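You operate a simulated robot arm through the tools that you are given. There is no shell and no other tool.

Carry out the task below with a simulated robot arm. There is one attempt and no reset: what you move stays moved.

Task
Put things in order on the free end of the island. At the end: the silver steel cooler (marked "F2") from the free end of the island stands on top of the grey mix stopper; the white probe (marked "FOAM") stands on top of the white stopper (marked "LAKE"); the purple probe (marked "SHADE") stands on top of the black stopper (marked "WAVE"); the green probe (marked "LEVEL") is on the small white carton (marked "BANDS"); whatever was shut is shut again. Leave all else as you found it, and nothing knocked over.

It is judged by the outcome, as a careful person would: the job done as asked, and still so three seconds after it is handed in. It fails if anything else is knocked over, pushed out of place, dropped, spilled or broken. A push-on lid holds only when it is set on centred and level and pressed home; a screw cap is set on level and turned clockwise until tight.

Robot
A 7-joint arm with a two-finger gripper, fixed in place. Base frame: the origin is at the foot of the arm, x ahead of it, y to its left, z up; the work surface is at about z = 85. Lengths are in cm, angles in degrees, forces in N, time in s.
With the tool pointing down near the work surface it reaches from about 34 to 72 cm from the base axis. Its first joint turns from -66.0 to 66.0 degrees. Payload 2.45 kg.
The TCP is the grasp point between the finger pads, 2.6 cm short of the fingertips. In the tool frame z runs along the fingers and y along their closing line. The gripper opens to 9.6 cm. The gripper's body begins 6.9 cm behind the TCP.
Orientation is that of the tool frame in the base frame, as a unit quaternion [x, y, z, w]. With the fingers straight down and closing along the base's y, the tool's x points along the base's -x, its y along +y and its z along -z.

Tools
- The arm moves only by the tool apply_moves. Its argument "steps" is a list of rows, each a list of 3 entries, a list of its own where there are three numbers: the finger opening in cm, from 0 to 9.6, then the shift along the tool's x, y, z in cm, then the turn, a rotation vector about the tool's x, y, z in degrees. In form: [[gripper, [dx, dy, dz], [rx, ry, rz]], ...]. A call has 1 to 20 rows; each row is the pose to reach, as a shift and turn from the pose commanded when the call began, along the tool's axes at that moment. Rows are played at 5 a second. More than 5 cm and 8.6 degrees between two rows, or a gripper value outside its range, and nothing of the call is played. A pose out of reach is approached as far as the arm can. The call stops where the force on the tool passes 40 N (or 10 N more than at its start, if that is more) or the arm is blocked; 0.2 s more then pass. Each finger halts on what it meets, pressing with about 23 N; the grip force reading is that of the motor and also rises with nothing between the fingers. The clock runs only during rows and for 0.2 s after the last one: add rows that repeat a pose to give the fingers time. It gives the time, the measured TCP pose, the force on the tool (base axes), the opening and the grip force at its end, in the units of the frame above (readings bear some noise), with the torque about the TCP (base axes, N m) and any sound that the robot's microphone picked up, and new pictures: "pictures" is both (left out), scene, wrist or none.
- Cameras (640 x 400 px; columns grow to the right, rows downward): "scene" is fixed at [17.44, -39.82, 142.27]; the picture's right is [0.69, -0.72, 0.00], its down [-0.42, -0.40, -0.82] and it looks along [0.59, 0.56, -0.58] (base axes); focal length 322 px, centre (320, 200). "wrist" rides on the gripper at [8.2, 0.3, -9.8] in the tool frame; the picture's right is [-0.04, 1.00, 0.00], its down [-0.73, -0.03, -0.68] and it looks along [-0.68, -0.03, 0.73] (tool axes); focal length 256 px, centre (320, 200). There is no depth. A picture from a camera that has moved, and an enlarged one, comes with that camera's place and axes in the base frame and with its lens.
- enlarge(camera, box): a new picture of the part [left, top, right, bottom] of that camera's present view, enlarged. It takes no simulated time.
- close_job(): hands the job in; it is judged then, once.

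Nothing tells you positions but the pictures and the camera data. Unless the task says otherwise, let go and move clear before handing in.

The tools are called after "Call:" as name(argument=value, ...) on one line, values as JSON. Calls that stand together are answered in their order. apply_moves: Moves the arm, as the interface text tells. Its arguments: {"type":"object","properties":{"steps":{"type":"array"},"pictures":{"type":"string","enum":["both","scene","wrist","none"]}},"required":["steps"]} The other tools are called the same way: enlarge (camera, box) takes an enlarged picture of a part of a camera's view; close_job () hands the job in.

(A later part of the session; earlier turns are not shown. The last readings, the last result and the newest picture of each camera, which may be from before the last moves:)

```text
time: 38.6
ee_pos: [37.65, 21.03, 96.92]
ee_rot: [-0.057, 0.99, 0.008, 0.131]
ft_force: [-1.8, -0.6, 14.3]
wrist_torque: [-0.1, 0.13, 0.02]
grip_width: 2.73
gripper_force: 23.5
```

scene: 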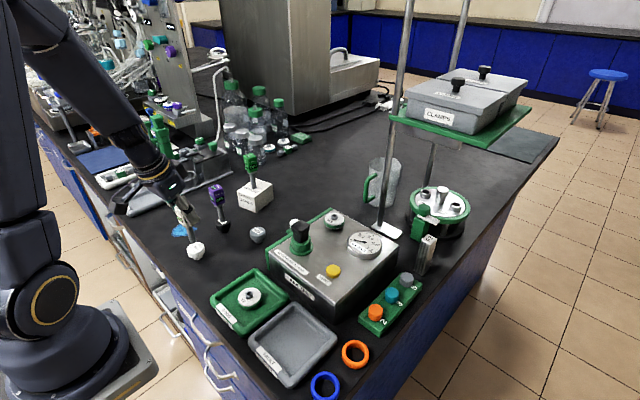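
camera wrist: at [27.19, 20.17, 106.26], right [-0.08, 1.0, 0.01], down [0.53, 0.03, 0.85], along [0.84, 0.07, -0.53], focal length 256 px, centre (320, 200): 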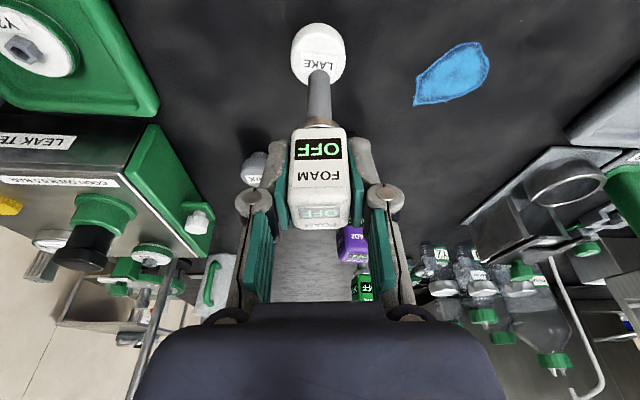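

Call:
apply_moves(steps=[[1.5, [-0.01, 0, -0.06], [0, 0, 0]], [1.5, [-0.01, 0, -0.06], [0, 0, 0]]], pictures="none")

Call:
enlarge(camera="scene", box=[170, 210, 220, 265])

Call:
enlarge(camera="wrist", box=[260, 0, 380, 130])

```text
time: 39.2
ee_pos: [37.56, 21.09, 97.03]
ee_rot: [-0.057, 0.99, 0.008, 0.131]
ft_force: [1.2, 0.5, 12.8]
wrist_torque: [0.0, -0.03, 0.02]
grip_width: 2.71
gripper_force: 23.2
```

```text
7.27 times, centred on (195, 238) of scene
camera zoom: at [17.43, -39.83, 142.27], right [0.69, -0.72, 0.0], down [-0.42, -0.4, -0.82], along [0.59, 0.56, -0.58], focal length 2340 px, centre (1229, -73)
```

zoom: 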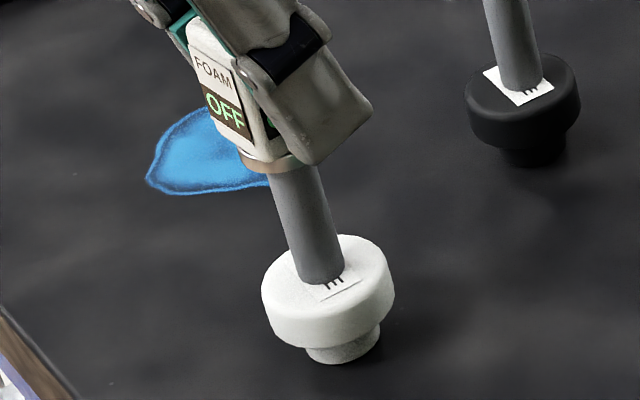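

```text
3.08 times, centred on (320, 65) of wrist
camera zoom: at [27.22, 20.19, 104.43], right [-0.08, 1.0, 0.01], down [0.53, 0.03, 0.85], along [0.84, 0.07, -0.53], focal length 788 px, centre (320, 615)
```

zoom: 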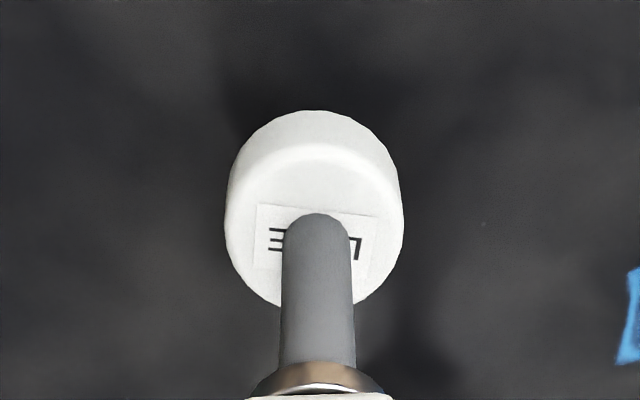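

Call:
apply_moves(steps=[[1.5, [-0.02, 0, -0.08], [0, 0, 0]], [2.7, [-0.02, 0, -0.08], [0, 0, 0]], [2.8, [-0.02, 0, -0.08], [0, 0, 0]], [2.9, [-0.02, 0, -0.08], [0, 0, 0]], [3.1, [-0.02, 0, -0.08], [0, 0, 0]], [3.5, [-0.02, 0, -0.08], [0, 0, 0]], [4.2, [-0.02, 0, -0.08], [0, 0, 0]], [5.0, [-0.02, 0, -0.08], [0, 0, 0]], [5.6, [-0.02, 0, -0.08], [0, 0, 0]], [5.6, [-0.02, 0, -0.08], [0, 0, 0]]])

Call:
enlarge(camera="scene", box=[160, 170, 240, 270])

Call:
enlarge(camera="wrist", box=[220, 0, 420, 250])

```text
time: 41.4
ee_pos: [37.54, 21.0, 97.03]
ee_rot: [-0.058, 0.99, 0.008, 0.13]
ft_force: [0.1, 0.9, 0.5]
wrist_torque: [0.04, -0.02, -0.01]
grip_width: 5.58
gripper_force: 0.1
camera wrist: at [27.2, 20.16, 104.49], right [-0.08, 1.0, 0.01], down [0.53, 0.03, 0.85], along [0.84, 0.07, -0.53], focal length 256 px, centre (320, 200)
```

scene: 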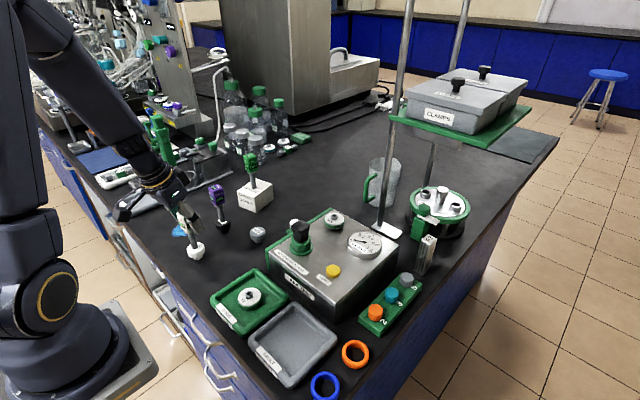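
wrist: 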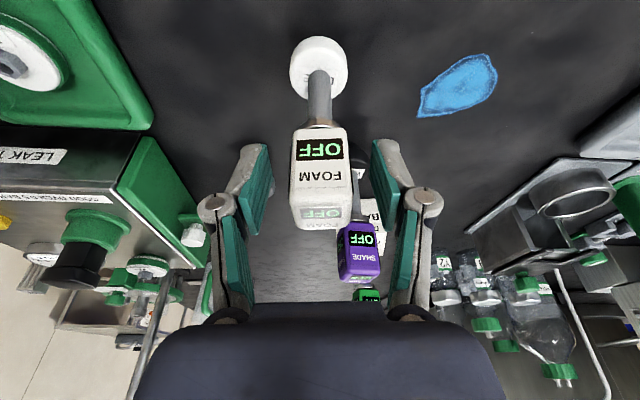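

```text
4.00 times, centred on (200, 220) of scene
camera zoom: at [17.44, -39.82, 142.27], right [0.69, -0.72, 0.0], down [-0.42, -0.4, -0.82], along [0.59, 0.56, -0.58], focal length 1287 px, centre (800, 120)
```

zoom: 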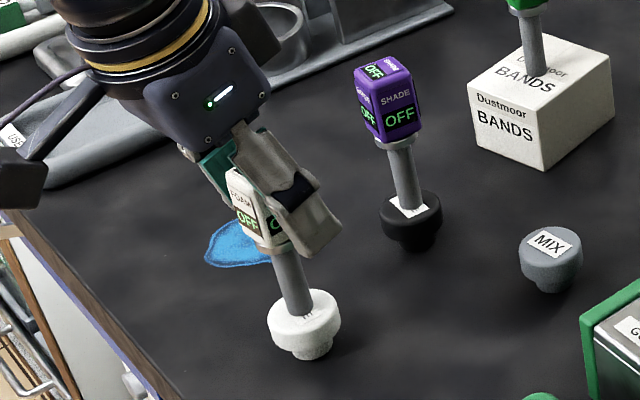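

```text
1.60 times, centred on (320, 125) of wrist
camera zoom: at [27.2, 20.16, 104.49], right [-0.08, 1.0, 0.01], down [0.53, 0.03, 0.85], along [0.84, 0.07, -0.53], focal length 410 px, centre (320, 320)
```

zoom: 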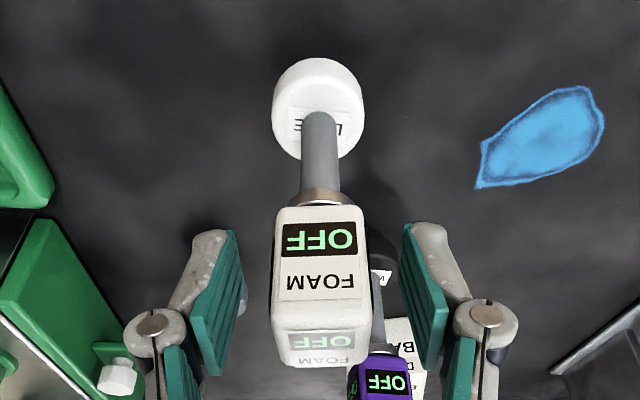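

FOAM stands on LAKE. Next is the F2 cooler: I'll rise vertically, then swing across high, turning toward its azimuth.

Call:
apply_moves(steps=[[5.6, [-1.3, 0, -4.83], [0, 0, 0]], [5.6, [-2.59, 0, -9.66], [0, 0, 0]], [5.6, [-3.885, 0, -14.49], [0, 0, 0]], [5.6, [-5.5, -4.33, -14.06], [0.68, 0, 2.54]], [5.6, [-7.11, -8.67, -13.63], [1.36, 0, 5.09]], [5.6, [-8.72, -13, -13.19], [2.05, 0, 7.63]], [5.6, [-10.33, -17.33, -12.76], [2.73, 0, 10.18]], [5.6, [-11.94, -21.67, -12.33], [3.41, 0, 12.72]], [5.6, [-13.55, -26, -11.9], [4.09, 0, 15.26]], [5.6, [-15.16, -30.33, -11.47], [4.77, 0, 17.81]], [5.6, [-16.77, -34.67, -11.03], [5.46, 0, 20.35]], [5.6, [-18.38, -39, -10.6], [6.14, 0, 22.9]], [5.6, [-18.38, -39, -10.6], [6.14, 0, 22.9]]])

Call:
enlarge(camera="scene", box=[160, 140, 320, 270])

Call:
enlarge(camera="wrist", box=[220, 50, 420, 250])

```text
time: 44.2
ee_pos: [57.14, -15.93, 112.4]
ee_rot: [0.147, 0.98, -0.019, 0.129]
ft_force: [1.2, -0.4, 0.0]
wrist_torque: [-0.04, 0.01, 0.01]
grip_width: 5.59
gripper_force: 0.0
camera wrist: at [47.25, -12.56, 119.77], right [0.33, 0.94, 0.01], down [0.5, -0.18, 0.85], along [0.8, -0.27, -0.53], focal length 256 px, centre (320, 200)
```

scene: 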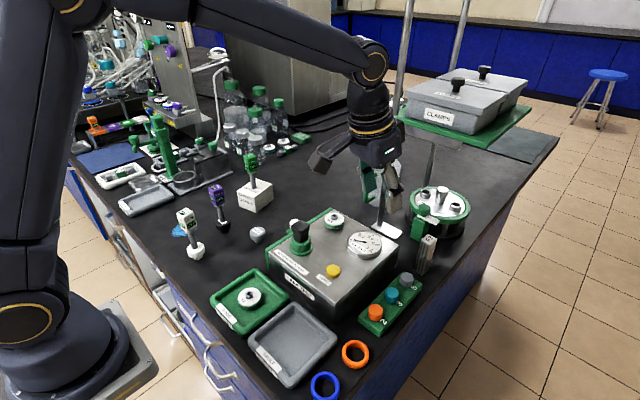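
wrist: 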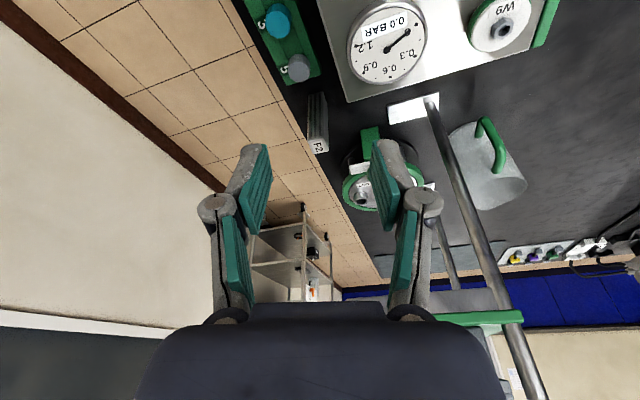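

```text
3.08 times, centred on (240, 205) of scene
camera zoom: at [17.44, -39.83, 142.27], right [0.69, -0.72, 0.0], down [-0.42, -0.4, -0.82], along [0.59, 0.56, -0.58], focal length 990 px, centre (566, 185)
```

zoom: 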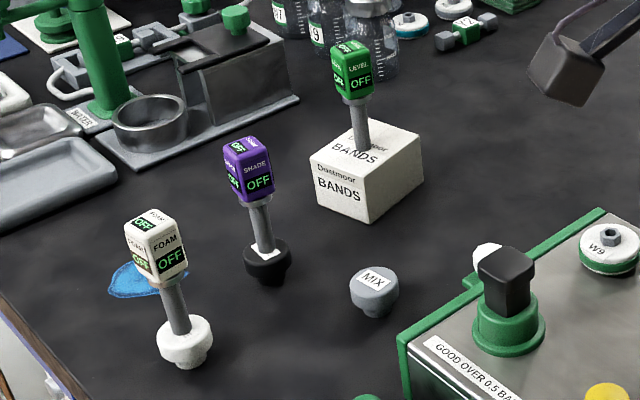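

```text
2.00 times, centred on (320, 150) of wrist
camera zoom: at [47.25, -12.56, 119.77], right [0.33, 0.94, 0.01], down [0.5, -0.18, 0.85], along [0.8, -0.27, -0.53], focal length 512 px, centre (320, 300)
```

zoom: 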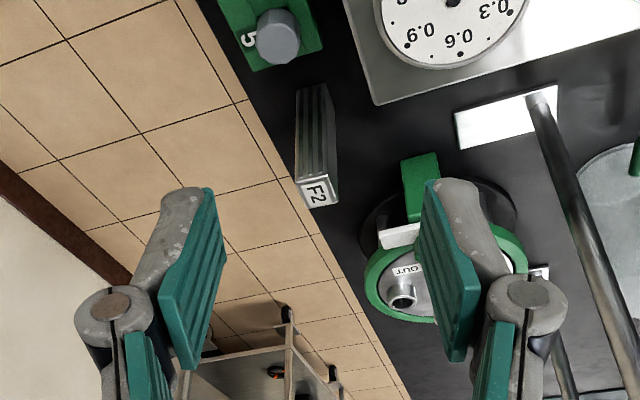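

All three probe stacks stand steady. F2 is near (71,-21) with its top at z≈95, close to the bench edge, and the shelf overhangs behind it at z≈116. I'll move nearer with more outward tilt (25°) to keep the wrist clear of the shelf.

Call:
apply_moves(steps=[[5.6, [-2.4, -0.12, 3.0], [0, -3.3, 0]], [5.6, [-4.9, -0.24, 6.1], [0, -6.6, 0]], [5.6, [-7.28, -0.36, 9.2], [0, -10, 0]], [5.6, [-7.28, -0.36, 9.2], [0, -10, 0]]])

Call:
enlarge(camera="wrist", box=[220, 50, 420, 250])

Call:
enlarge(camera="scene", box=[340, 80, 520, 280])

```text
time: 45.2
ee_pos: [66.19, -19.01, 104.98]
ee_rot: [0.145, 0.965, -0.032, 0.215]
ft_force: [0.1, -0.1, -0.3]
wrist_torque: [-0.02, 0.03, -0.01]
grip_width: 5.58
gripper_force: 0.2
camera wrist: at [55.14, -15.27, 110.51], right [0.33, 0.94, 0.02], down [0.35, -0.14, 0.93], along [0.88, -0.3, -0.38], focal length 256 px, centre (320, 200)
```

scene: 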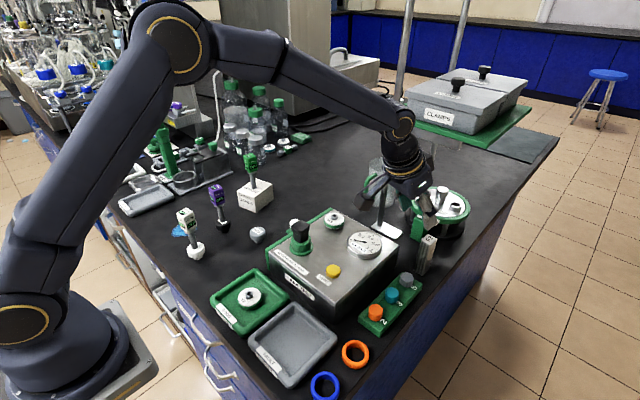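
wrist: 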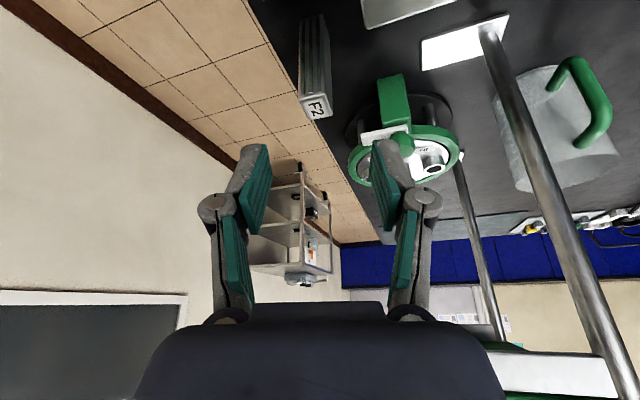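

```text
2.00 times, centred on (320, 150) of wrist
camera zoom: at [55.14, -15.27, 110.51], right [0.33, 0.94, 0.02], down [0.35, -0.14, 0.93], along [0.88, -0.3, -0.38], focal length 512 px, centre (320, 300)
```

zoom: 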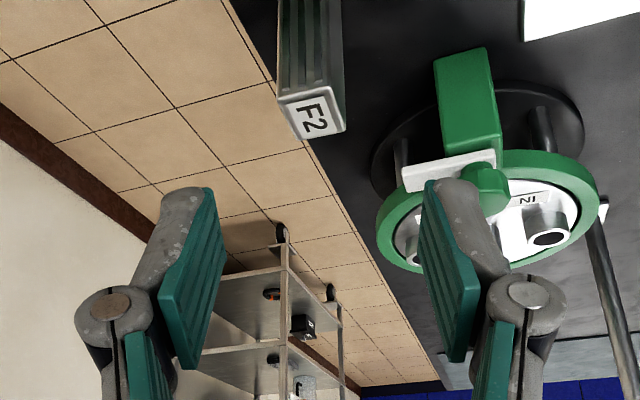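

```text
2.00 times, centred on (430, 180) of scene
camera zoom: at [17.44, -39.82, 142.27], right [0.69, -0.72, 0.0], down [-0.42, -0.4, -0.82], along [0.59, 0.56, -0.58], focal length 643 px, centre (100, 240)
```

zoom: 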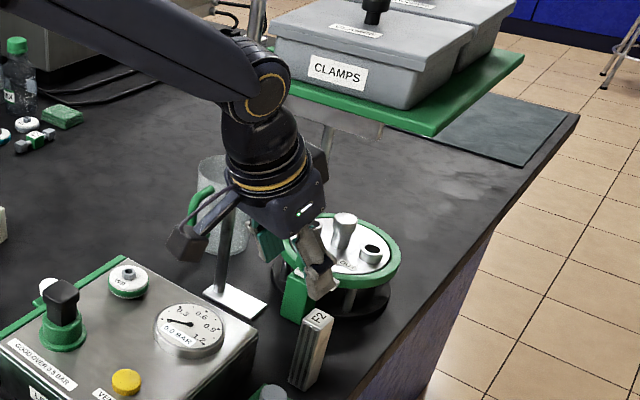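

Call:
enlarge(camera="wrist", box=[280, 0, 360, 130])

Call:
enlarge(camera="scene", box=[395, 170, 475, 280])

```text
3.08 times, centred on (320, 65) of wrist
camera zoom: at [55.14, -15.27, 110.51], right [0.33, 0.94, 0.02], down [0.35, -0.14, 0.93], along [0.88, -0.3, -0.38], focal length 788 px, centre (320, 615)
```

zoom: 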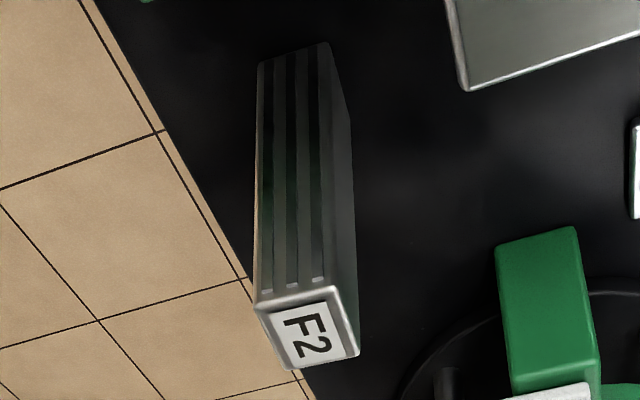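

```text
3.64 times, centred on (435, 225) of scene
camera zoom: at [17.44, -39.82, 142.27], right [0.69, -0.72, 0.0], down [-0.42, -0.4, -0.82], along [0.59, 0.56, -0.58], focal length 1170 px, centre (-98, 109)
```

zoom: 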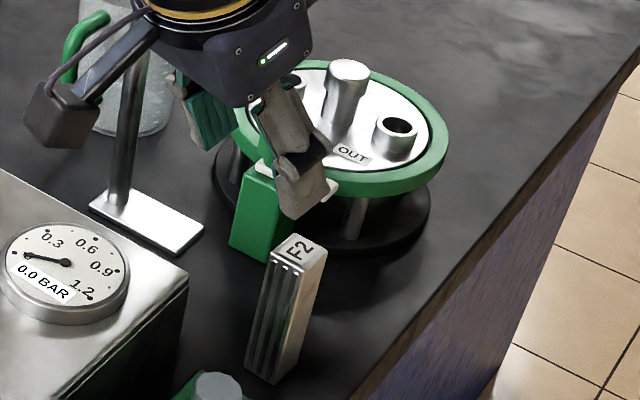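

F2 is about 2.7×2.25×10 cm, centred near (71.45,-21.1), nearly square to the base axes, with its fins facing me. I'll turn the tool to match and move above it.

Call:
apply_moves(steps=[[5.6, [0, 0, 0], [-3.05, 0, -6.52]], [5.6, [0, 0, 0], [-6.09, 0, -13.05]], [5.6, [0, 0, 0], [-6.09, 0, -13.05]]], pictures="none")

Call:
apply_moves(steps=[[5.4, [-1.4, -0.9, 3.4], [0, 0, 0]], [5.0, [-2.74, -1.82, 6.77], [0, 0, 0]], [5.0, [-2.74, -1.82, 6.77], [0, 0, 0]]])

Call:
enlarge(camera="wrist", box=[240, 0, 400, 200])

Call:
enlarge(camera="scene", box=[380, 100, 500, 280])

```text
time: 46.0
ee_pos: [66.02, -18.97, 105.08]
ee_rot: [0.021, 0.976, -0.005, 0.216]
ft_force: [-0.4, -0.2, -0.4]
wrist_torque: [-0.06, -0.01, 0.03]
grip_width: 5.61
gripper_force: 0.1
```

```text
time: 46.8
ee_pos: [71.2, -21.2, 100.06]
ee_rot: [0.022, 0.976, -0.004, 0.216]
ft_force: [0.6, -0.3, -0.1]
wrist_torque: [-0.01, 0.02, -0.02]
grip_width: 5.01
gripper_force: 0.2
camera wrist: at [59.65, -20.3, 105.57], right [0.08, 1.0, 0.02], down [0.38, -0.05, 0.93], along [0.92, -0.07, -0.38], focal length 256 px, centre (320, 200)
```

scene: 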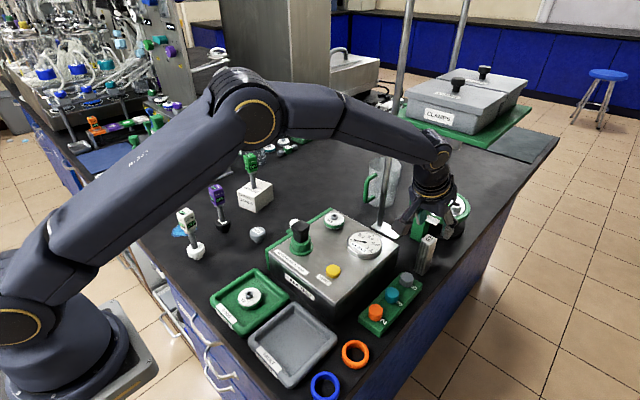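
wrist: 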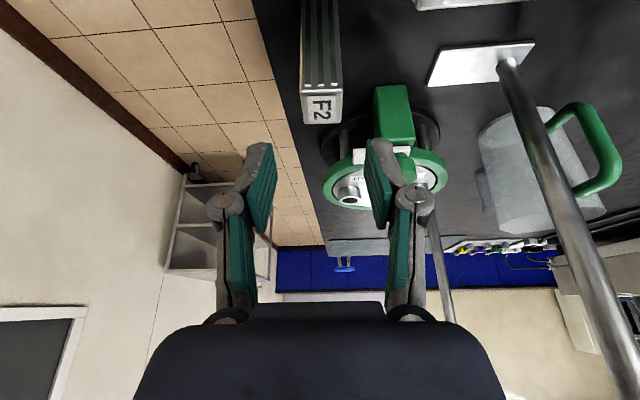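

```text
2.00 times, centred on (320, 100) of wrist
camera zoom: at [59.65, -20.3, 105.57], right [0.08, 1.0, 0.02], down [0.38, -0.05, 0.93], along [0.92, -0.07, -0.38], focal length 512 px, centre (320, 400)
```

zoom: 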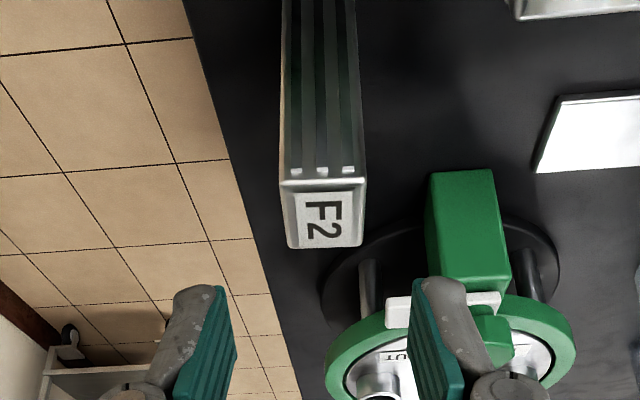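

```text
2.22 times, centred on (440, 190) of scene
camera zoom: at [17.44, -39.82, 142.27], right [0.69, -0.72, 0.0], down [-0.42, -0.4, -0.82], along [0.59, 0.56, -0.58], focal length 715 px, centre (53, 222)
```

zoom: 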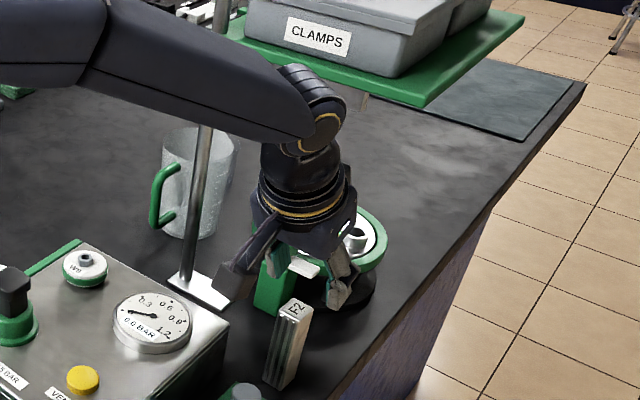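

F2 lines up with the tool within about 1 mm. I'll descend around it.

Call:
apply_moves(steps=[[5.0, [1.0, 0.13, 2.5], [0, 0, 0]], [5.0, [2.0, 0.13, 4.8], [0, 0, 0]], [5.0, [2.97, 0.13, 7.07], [0, 0, 0]], [5.0, [2.97, 0.13, 7.07], [0, 0, 0]]])

Call:
enlarge(camera="wrist", box=[240, 70, 400, 250])

Call:
enlarge(camera="scene", box=[380, 170, 480, 290])

```text
time: 47.8
ee_pos: [71.51, -21.0, 92.5]
ee_rot: [0.022, 0.976, -0.004, 0.216]
ft_force: [0.2, 0.2, -0.2]
wrist_torque: [-0.01, 0.0, -0.02]
grip_width: 5.0
gripper_force: 0.0
camera wrist: at [60.06, -20.1, 97.88], right [0.08, 1.0, 0.02], down [0.38, -0.05, 0.93], along [0.92, -0.07, -0.38], focal length 256 px, centre (320, 200)
```

scene: 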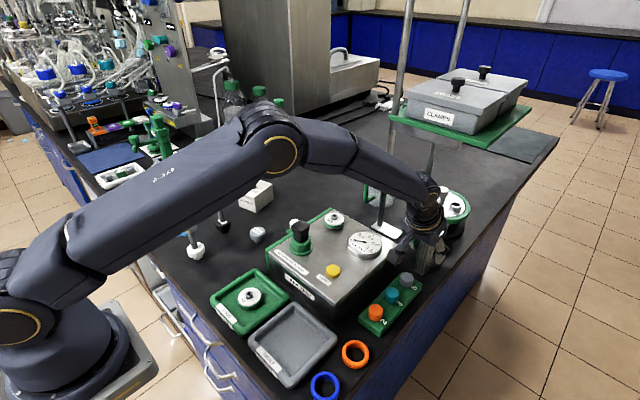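
wrist: 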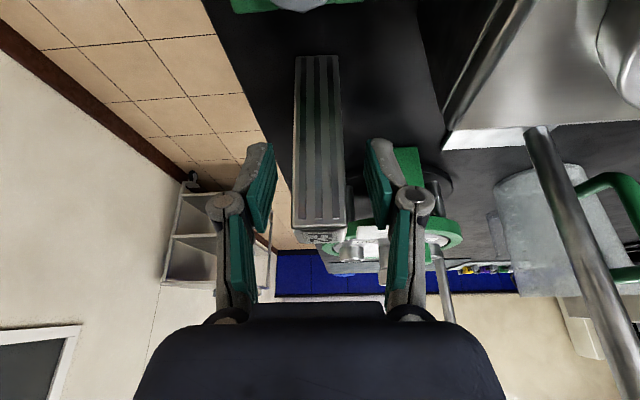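

```text
2.22 times, centred on (320, 160) of wrist
camera zoom: at [60.06, -20.1, 97.88], right [0.08, 1.0, 0.02], down [0.38, -0.05, 0.93], along [0.92, -0.07, -0.38], focal length 569 px, centre (320, 289)
```

zoom: 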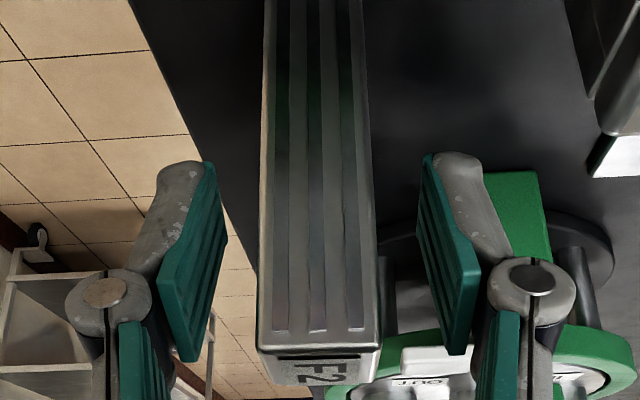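

```text
3.33 times, centred on (430, 230) of scene
camera zoom: at [17.44, -39.82, 142.27], right [0.69, -0.72, 0.0], down [-0.42, -0.4, -0.82], along [0.59, 0.56, -0.58], focal length 1072 px, centre (-47, 100)
```

zoom: 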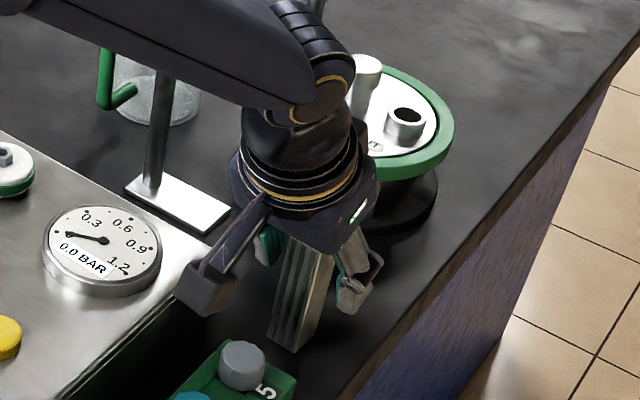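

Call:
apply_moves(steps=[[4.2, [0, 0, 0], [0, 0, 0]], [3.3, [0, 0, 0], [0, 0, 0]], [2.8, [0, 0, 0], [0, 0, 0]], [2.5, [0, 0, 0], [0, 0, 0]], [2.2, [0, 0, 0], [0, 0, 0]], [1.8, [0, 0, 0], [0, 0, 0]], [1.0, [0, 0, 0], [0, 0, 0]], [1.0, [0, 0, 0], [0, 0, 0]], [1.0, [0, 0, 0], [0, 0, 0]]])

Call:
enlarge(camera="wrist", box=[240, 40, 400, 240])

Call:
enlarge(camera="scene", box=[380, 170, 480, 290])

```text
time: 49.8
ee_pos: [71.7, -20.94, 92.38]
ee_rot: [0.022, 0.976, -0.005, 0.216]
ft_force: [-0.1, -0.4, -1.0]
wrist_torque: [0.02, 0.03, -0.01]
grip_width: 2.33
gripper_force: 23.2
camera wrist: at [60.05, -20.1, 97.9], right [0.08, 1.0, 0.02], down [0.38, -0.05, 0.93], along [0.92, -0.07, -0.38], focal length 256 px, centre (320, 200)
```

scene: 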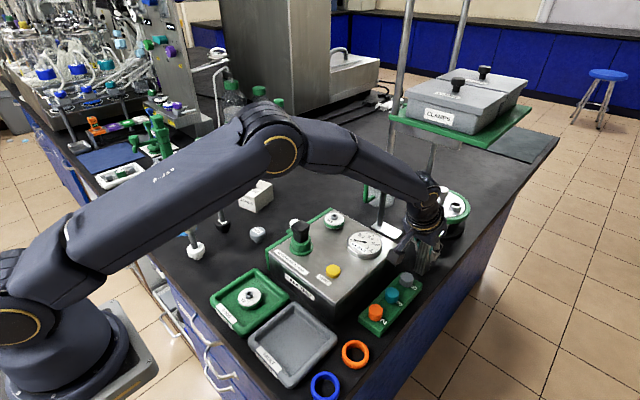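
wrist: 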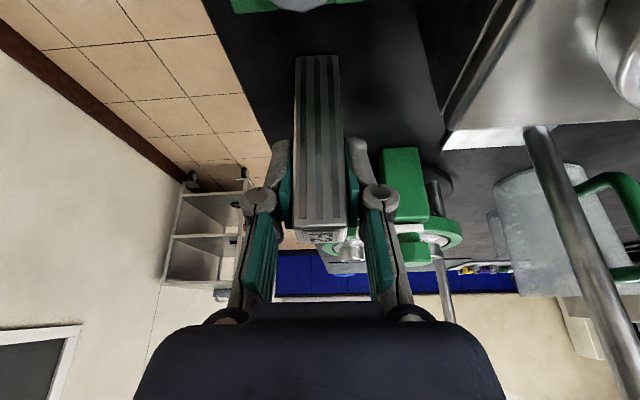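

```text
2.00 times, centred on (320, 140) of wrist
camera zoom: at [60.05, -20.1, 97.9], right [0.08, 1.0, 0.02], down [0.38, -0.05, 0.93], along [0.92, -0.07, -0.38], focal length 512 px, centre (320, 320)
```

zoom: 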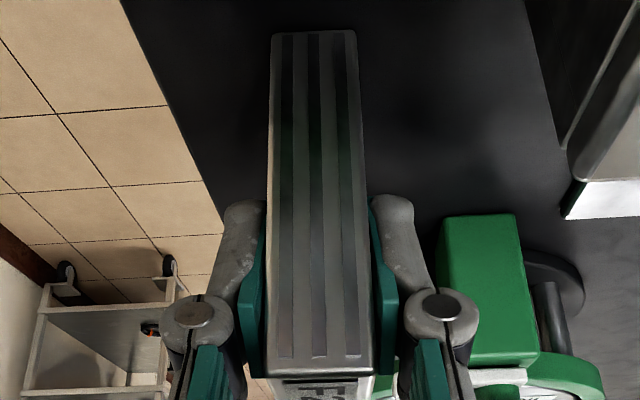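

```text
3.33 times, centred on (430, 230) of scene
camera zoom: at [17.44, -39.82, 142.27], right [0.69, -0.72, 0.0], down [-0.42, -0.4, -0.82], along [0.59, 0.56, -0.58], focal length 1072 px, centre (-47, 100)
```

zoom: 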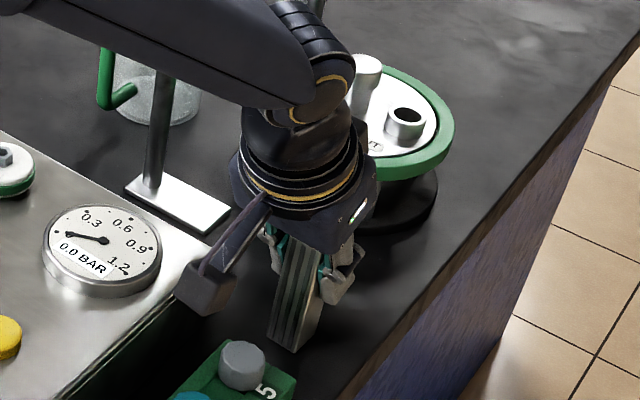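

F2 is gripped at 2.33 cm. I'll lift it straight up a little first to check the hold.

Call:
apply_moves(steps=[[1.0, [-0.42, 0, -0.91], [0, 0, 0]], [1.0, [-0.85, 0, -1.81], [0, 0, 0]], [1.0, [-1.7, 0, -3.62], [0, 0, 0]], [1.0, [-2.54, 0, -5.44], [0, 0, 0]], [1.0, [-2.54, 0, -5.44], [0, 0, 0]]])

Call:
enlarge(camera="wrist", box=[240, 40, 400, 240])

Call:
enlarge(camera="scene", box=[380, 120, 500, 290])

```text
time: 51.0
ee_pos: [71.64, -20.81, 98.46]
ee_rot: [0.022, 0.976, -0.005, 0.217]
ft_force: [1.0, 1.0, -1.8]
wrist_torque: [-0.01, 0.0, -0.02]
grip_width: 2.33
gripper_force: 23.4
camera wrist: at [60.03, -20.09, 103.93], right [0.08, 1.0, 0.02], down [0.38, -0.05, 0.93], along [0.92, -0.07, -0.38], focal length 256 px, centre (320, 200)
```

scene: 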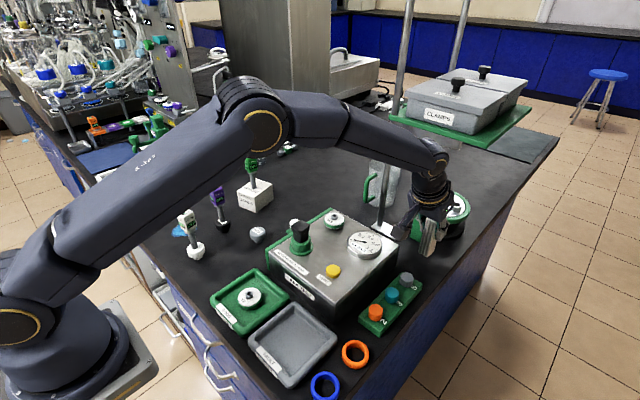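
wrist: 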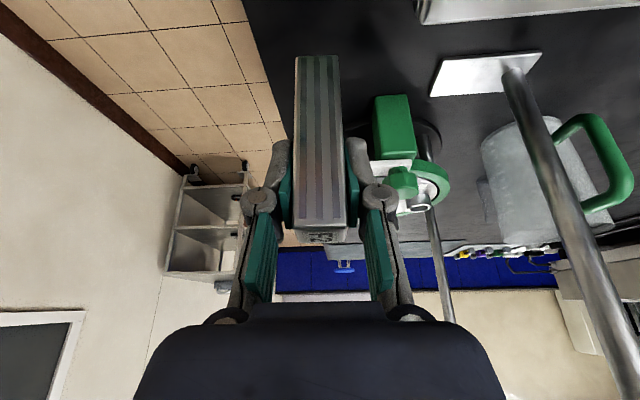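

```text
2.00 times, centred on (320, 140) of wrist
camera zoom: at [60.03, -20.09, 103.93], right [0.08, 1.0, 0.02], down [0.38, -0.05, 0.93], along [0.92, -0.07, -0.38], focal length 512 px, centre (320, 320)
```

zoom: 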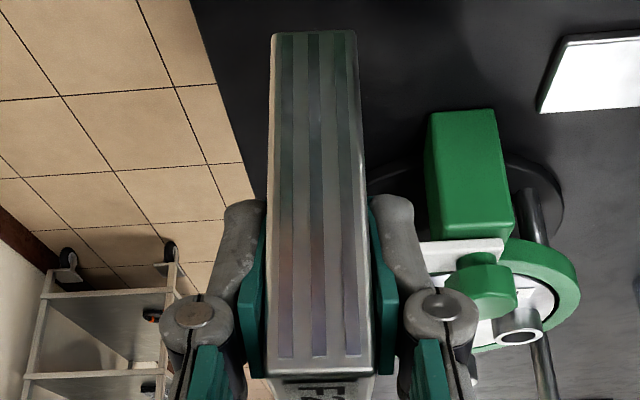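

```text
2.35 times, centred on (440, 205) of scene
camera zoom: at [17.44, -39.82, 142.27], right [0.69, -0.72, 0.0], down [-0.42, -0.4, -0.82], along [0.59, 0.56, -0.58], focal length 757 px, centre (38, 188)
```

zoom: 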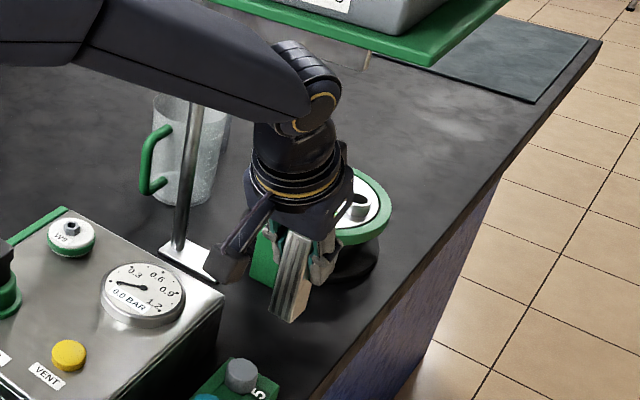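

The hold is solid. I'll carry F2 high over the tester to above the grey MIX stopper, turning toward its azimuth on the way.

Call:
apply_moves(steps=[[1.0, [-1.45, 0, -4.28], [0, 0, 0]], [1.0, [-0.88, 1, -8.97], [0, 0, 0]], [1.0, [0.57, 3, -12.95], [-0.83, 0, -1.77]], [1.0, [1.95, 6.5, -15.91], [-1.65, 0, -3.54]], [1.0, [3.76, 11, -16.76], [-2.48, 0, -5.32]], [1.0, [5.58, 15.5, -17.61], [-3.31, 0, -7.09]], [1.0, [7.39, 20, -18.45], [-4.13, 0, -8.86]], [1.0, [9.2, 24.5, -19.3], [-4.96, 0, -10.63]], [1.0, [11.01, 28.8, -20.14], [-5.79, 0, -12.4]], [1.0, [12.64, 32.5, -20.91], [-6.61, 0, -14.18]], [1.0, [13.82, 35.25, -21.46], [-7.44, 0, -15.95]], [1.0, [13.82, 35.25, -21.46], [-7.44, 0, -15.95]]])

Call:
enlarge(camera="wrist", box=[240, 0, 400, 200])

Call:
enlarge(camera="scene", box=[180, 110, 340, 270])

```text
time: 53.6
ee_pos: [51.64, 15.36, 111.98]
ee_rot: [-0.127, 0.968, 0.028, 0.215]
ft_force: [0.9, -0.3, -1.0]
wrist_torque: [0.0, 0.01, -0.02]
grip_width: 2.35
gripper_force: 23.1
camera wrist: at [40.32, 12.75, 117.45], right [-0.22, 0.97, 0.02], down [0.37, 0.07, 0.93], along [0.9, 0.21, -0.38], focal length 256 px, centre (320, 200)
```

scene: 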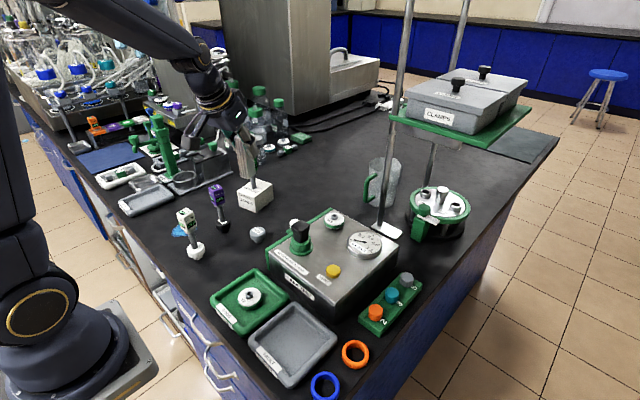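
wrist: 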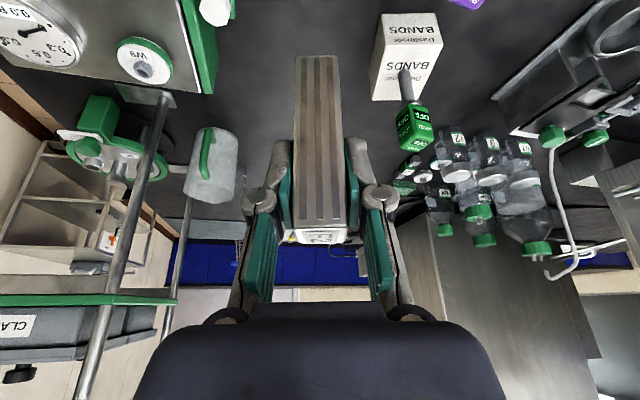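

```text
2.00 times, centred on (320, 100) of wrist
camera zoom: at [40.32, 12.75, 117.45], right [-0.22, 0.97, 0.02], down [0.37, 0.07, 0.93], along [0.9, 0.21, -0.38], focal length 512 px, centre (320, 400)
```

zoom: 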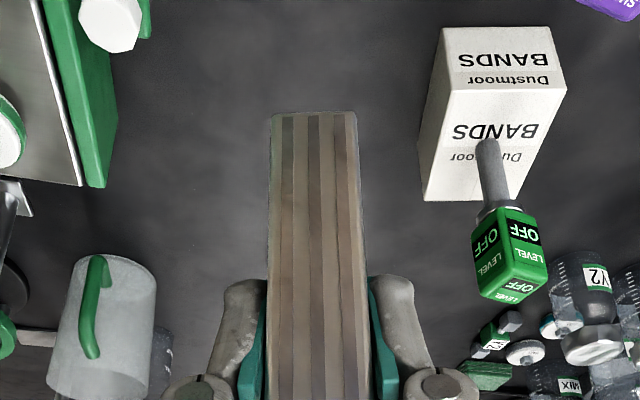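

```text
2.50 times, centred on (260, 190) of scene
camera zoom: at [17.44, -39.82, 142.27], right [0.69, -0.72, 0.0], down [-0.42, -0.4, -0.82], along [0.59, 0.56, -0.58], focal length 804 px, centre (470, 225)
```

zoom: 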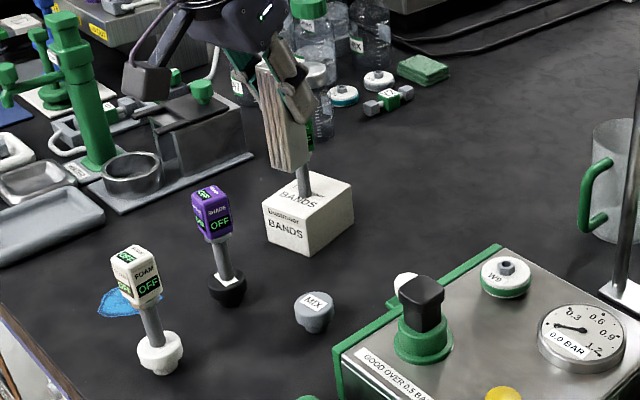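

Call:
apply_moves(steps=[[1.0, [1.7, 0, 3.6], [0, 0, 0]], [1.0, [3.4, 0, 7.2], [0, 0, 0]], [1.0, [4.65, 0, 9.97], [0, 0, 0]], [1.0, [4.65, 0, 9.97], [0, 0, 0]]])

Call:
enlarge(camera="wrist", box=[240, 0, 400, 120])

Call:
enlarge(camera="scene", box=[210, 160, 300, 260])

```text
time: 54.6
ee_pos: [51.52, 15.19, 100.98]
ee_rot: [-0.127, 0.968, 0.028, 0.214]
ft_force: [-0.2, -0.2, -0.8]
wrist_torque: [0.01, 0.01, 0.03]
grip_width: 2.35
gripper_force: 23.0
camera wrist: at [40.29, 12.57, 106.52], right [-0.22, 0.97, 0.02], down [0.37, 0.07, 0.93], along [0.9, 0.21, -0.38], focal length 256 px, centre (320, 200)
```

scene: 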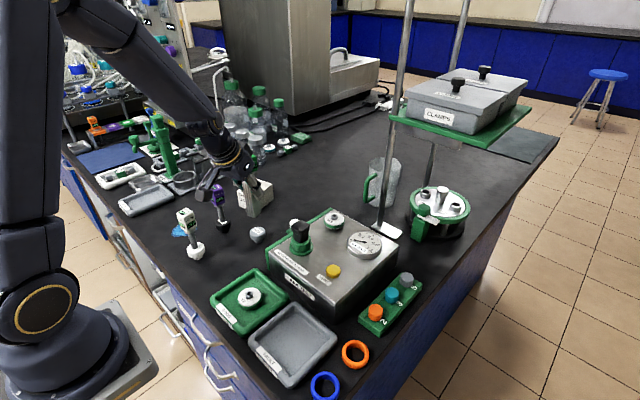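
wrist: 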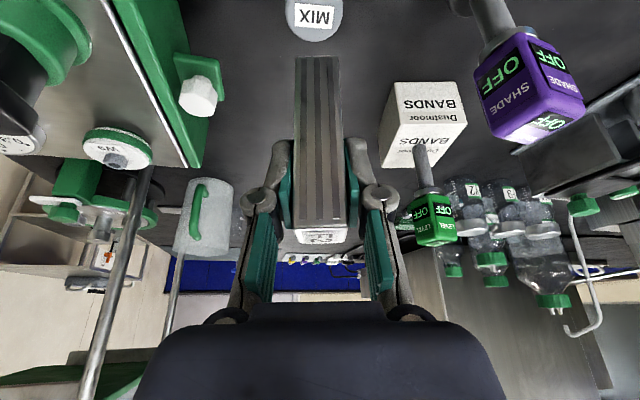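

```text
3.33 times, centred on (320, 60) of wrist
camera zoom: at [40.29, 12.57, 106.52], right [-0.22, 0.97, 0.02], down [0.37, 0.07, 0.93], along [0.9, 0.21, -0.38], focal length 853 px, centre (320, 667)
```

zoom: 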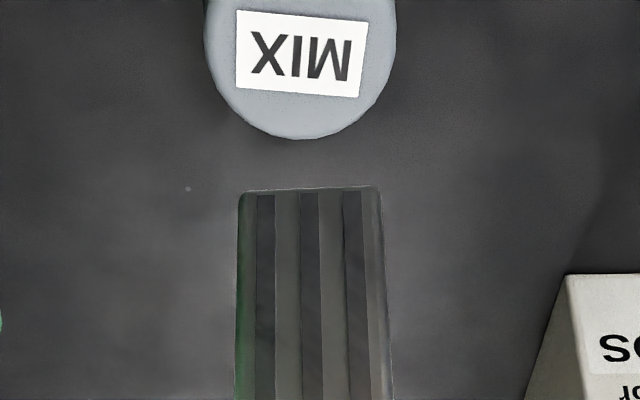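

```text
4.00 times, centred on (255, 210) of scene
camera zoom: at [17.44, -39.82, 142.27], right [0.69, -0.72, 0.0], down [-0.42, -0.4, -0.82], along [0.59, 0.56, -0.58], focal length 1287 px, centre (580, 160)
```

zoom: 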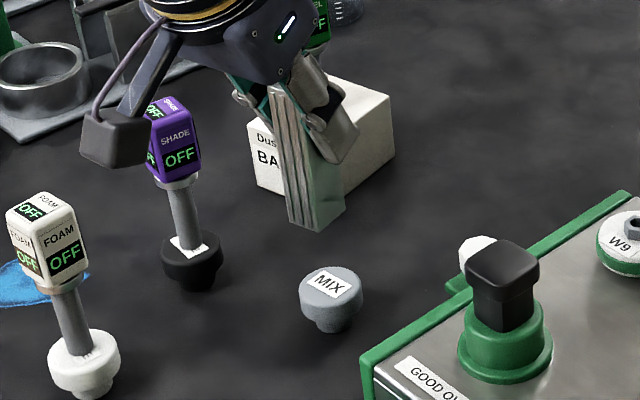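

MIX's centre is near (51.65,15.0), so I need a 2 mm sideways correction. I'll lower to about 1 cm above it.

Call:
apply_moves(steps=[[1.0, [0.8, -0.2, 2.0], [0, 0, 0]], [1.0, [1.79, -0.2, 4.13], [0, 0, 0]], [1.0, [1.79, -0.2, 4.13], [0, 0, 0]]])

Call:
enlarge(camera="wrist", box=[240, 0, 400, 120])

Call:
enlarge(camera="scene", box=[210, 180, 290, 260])

```text
time: 55.4
ee_pos: [51.58, 14.88, 96.44]
ee_rot: [-0.128, 0.968, 0.028, 0.215]
ft_force: [0.4, 0.0, -1.9]
wrist_torque: [-0.02, 0.02, 0.01]
grip_width: 2.35
gripper_force: 22.3
camera wrist: at [40.28, 12.27, 101.95], right [-0.22, 0.97, 0.02], down [0.37, 0.07, 0.93], along [0.9, 0.21, -0.38], focal length 256 px, centre (320, 200)
```

scene: 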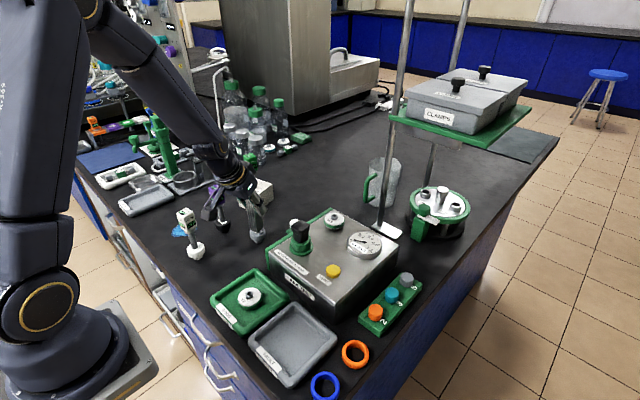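
wrist: 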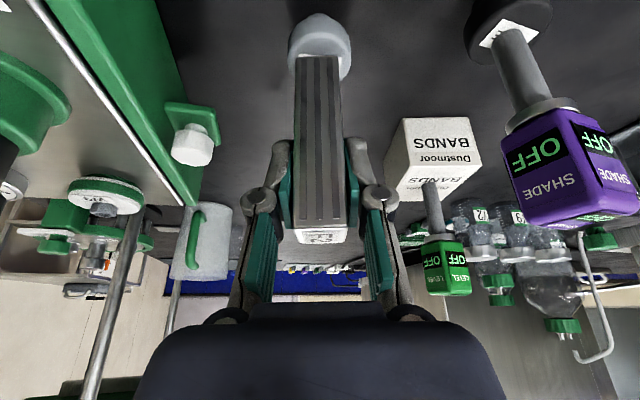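

```text
3.33 times, centred on (320, 60) of wrist
camera zoom: at [40.28, 12.27, 101.95], right [-0.22, 0.97, 0.02], down [0.37, 0.07, 0.93], along [0.9, 0.21, -0.38], focal length 853 px, centre (320, 667)
```

zoom: 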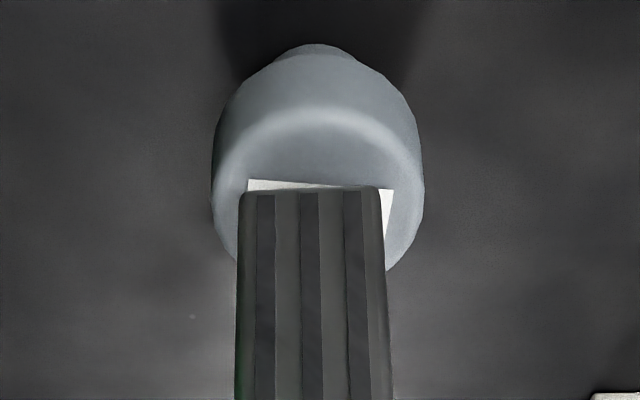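

```text
5.00 times, centred on (250, 220) of scene
camera zoom: at [17.44, -39.82, 142.27], right [0.69, -0.72, 0.0], down [-0.42, -0.4, -0.82], along [0.59, 0.56, -0.58], focal length 1608 px, centre (670, 100)
```

zoom: 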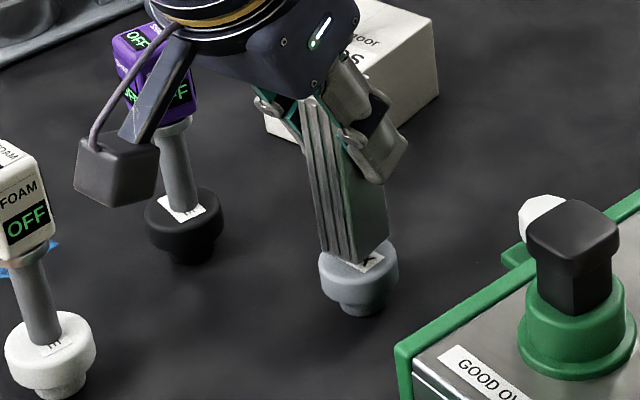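

Call:
apply_moves(steps=[[1.0, [0.0, 0.15, 0.35], [0, 0, 0]], [1.0, [0.14, 0.15, 0.65], [0, 0, 0]], [1.0, [0.14, 0.15, 0.65], [0, 0, 0]]], pictures="none")

Call:
enlarge(camera="wrist", box=[240, 0, 400, 120])

Call:
enlarge(camera="scene", box=[230, 200, 290, 250])

```text
time: 56.2
ee_pos: [51.74, 15.14, 95.85]
ee_rot: [-0.128, 0.968, 0.029, 0.214]
ft_force: [0.0, 0.7, -1.7]
wrist_torque: [-0.03, 0.03, 0.01]
grip_width: 2.38
gripper_force: 22.3
```

```text
3.33 times, centred on (320, 60) of wrist
camera zoom: at [40.45, 12.53, 101.39], right [-0.22, 0.97, 0.02], down [0.37, 0.07, 0.93], along [0.9, 0.21, -0.38], focal length 853 px, centre (320, 667)
```

zoom: 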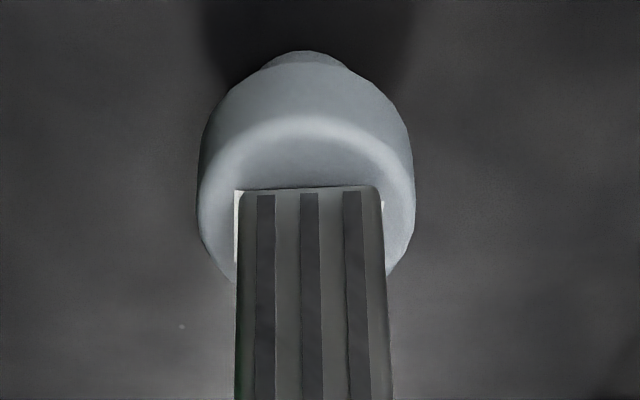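

```text
8.00 times, centred on (260, 225) of scene
camera zoom: at [17.44, -39.82, 142.27], right [0.69, -0.72, 0.0], down [-0.42, -0.4, -0.82], along [0.59, 0.56, -0.58], focal length 2574 px, centre (800, 0)
```

zoom: 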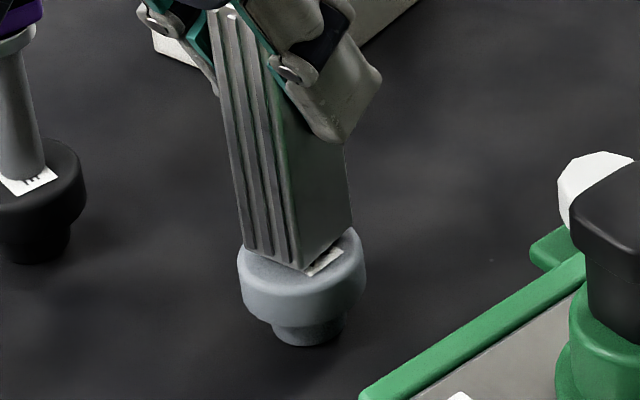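

Call:
apply_moves(steps=[[1.0, [-0.01, -0.06, 0.1], [0, 0, 0]], [1.0, [0.03, -0.12, 0.2], [0, 0, 0]], [1.0, [0.03, -0.12, 0.2], [0, 0, 0]]], pictures="none")

Call:
enlarge(camera="wrist", box=[240, 0, 400, 120])

Call:
enlarge(camera="scene", box=[230, 200, 290, 250])

```text
time: 57.0
ee_pos: [51.89, 15.08, 95.76]
ee_rot: [-0.126, 0.968, 0.028, 0.214]
ft_force: [-0.5, 0.5, -1.3]
wrist_torque: [-0.03, -0.01, 0.01]
grip_width: 2.37
gripper_force: 22.8
```

```text
3.33 times, centred on (320, 60) of wrist
camera zoom: at [40.57, 12.45, 101.21], right [-0.22, 0.97, 0.02], down [0.37, 0.07, 0.93], along [0.9, 0.21, -0.38], focal length 853 px, centre (320, 667)
```

zoom: 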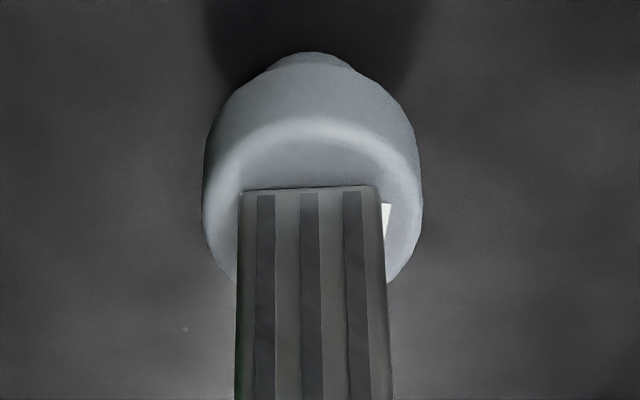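

```text
8.00 times, centred on (260, 225) of scene
camera zoom: at [17.44, -39.82, 142.27], right [0.69, -0.72, 0.0], down [-0.42, -0.4, -0.82], along [0.59, 0.56, -0.58], focal length 2574 px, centre (800, 0)
```

zoom: 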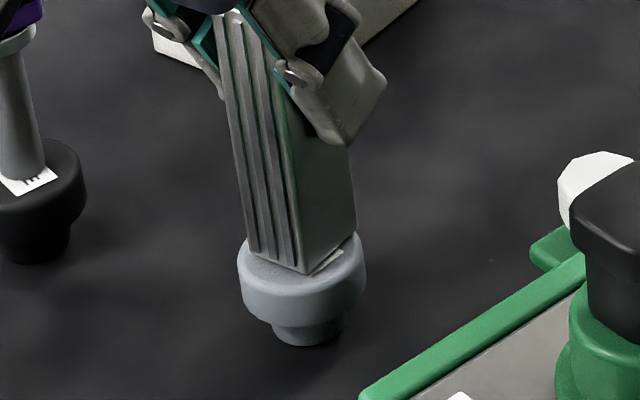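

Call:
apply_moves(steps=[[1.0, [0.13, 0, 0.08], [0, 0, 0]], [1.0, [0.17, 0, 0.17], [0, 0, 0]], [1.0, [0.17, 0, 0.17], [0, 0, 0]]], pictures="none")

```text
time: 57.8
ee_pos: [51.8, 15.03, 95.52]
ee_rot: [-0.128, 0.968, 0.028, 0.215]
ft_force: [-3.3, -0.1, 11.6]
wrist_torque: [-0.06, 0.44, 0.01]
grip_width: 2.31
gripper_force: 23.1
```

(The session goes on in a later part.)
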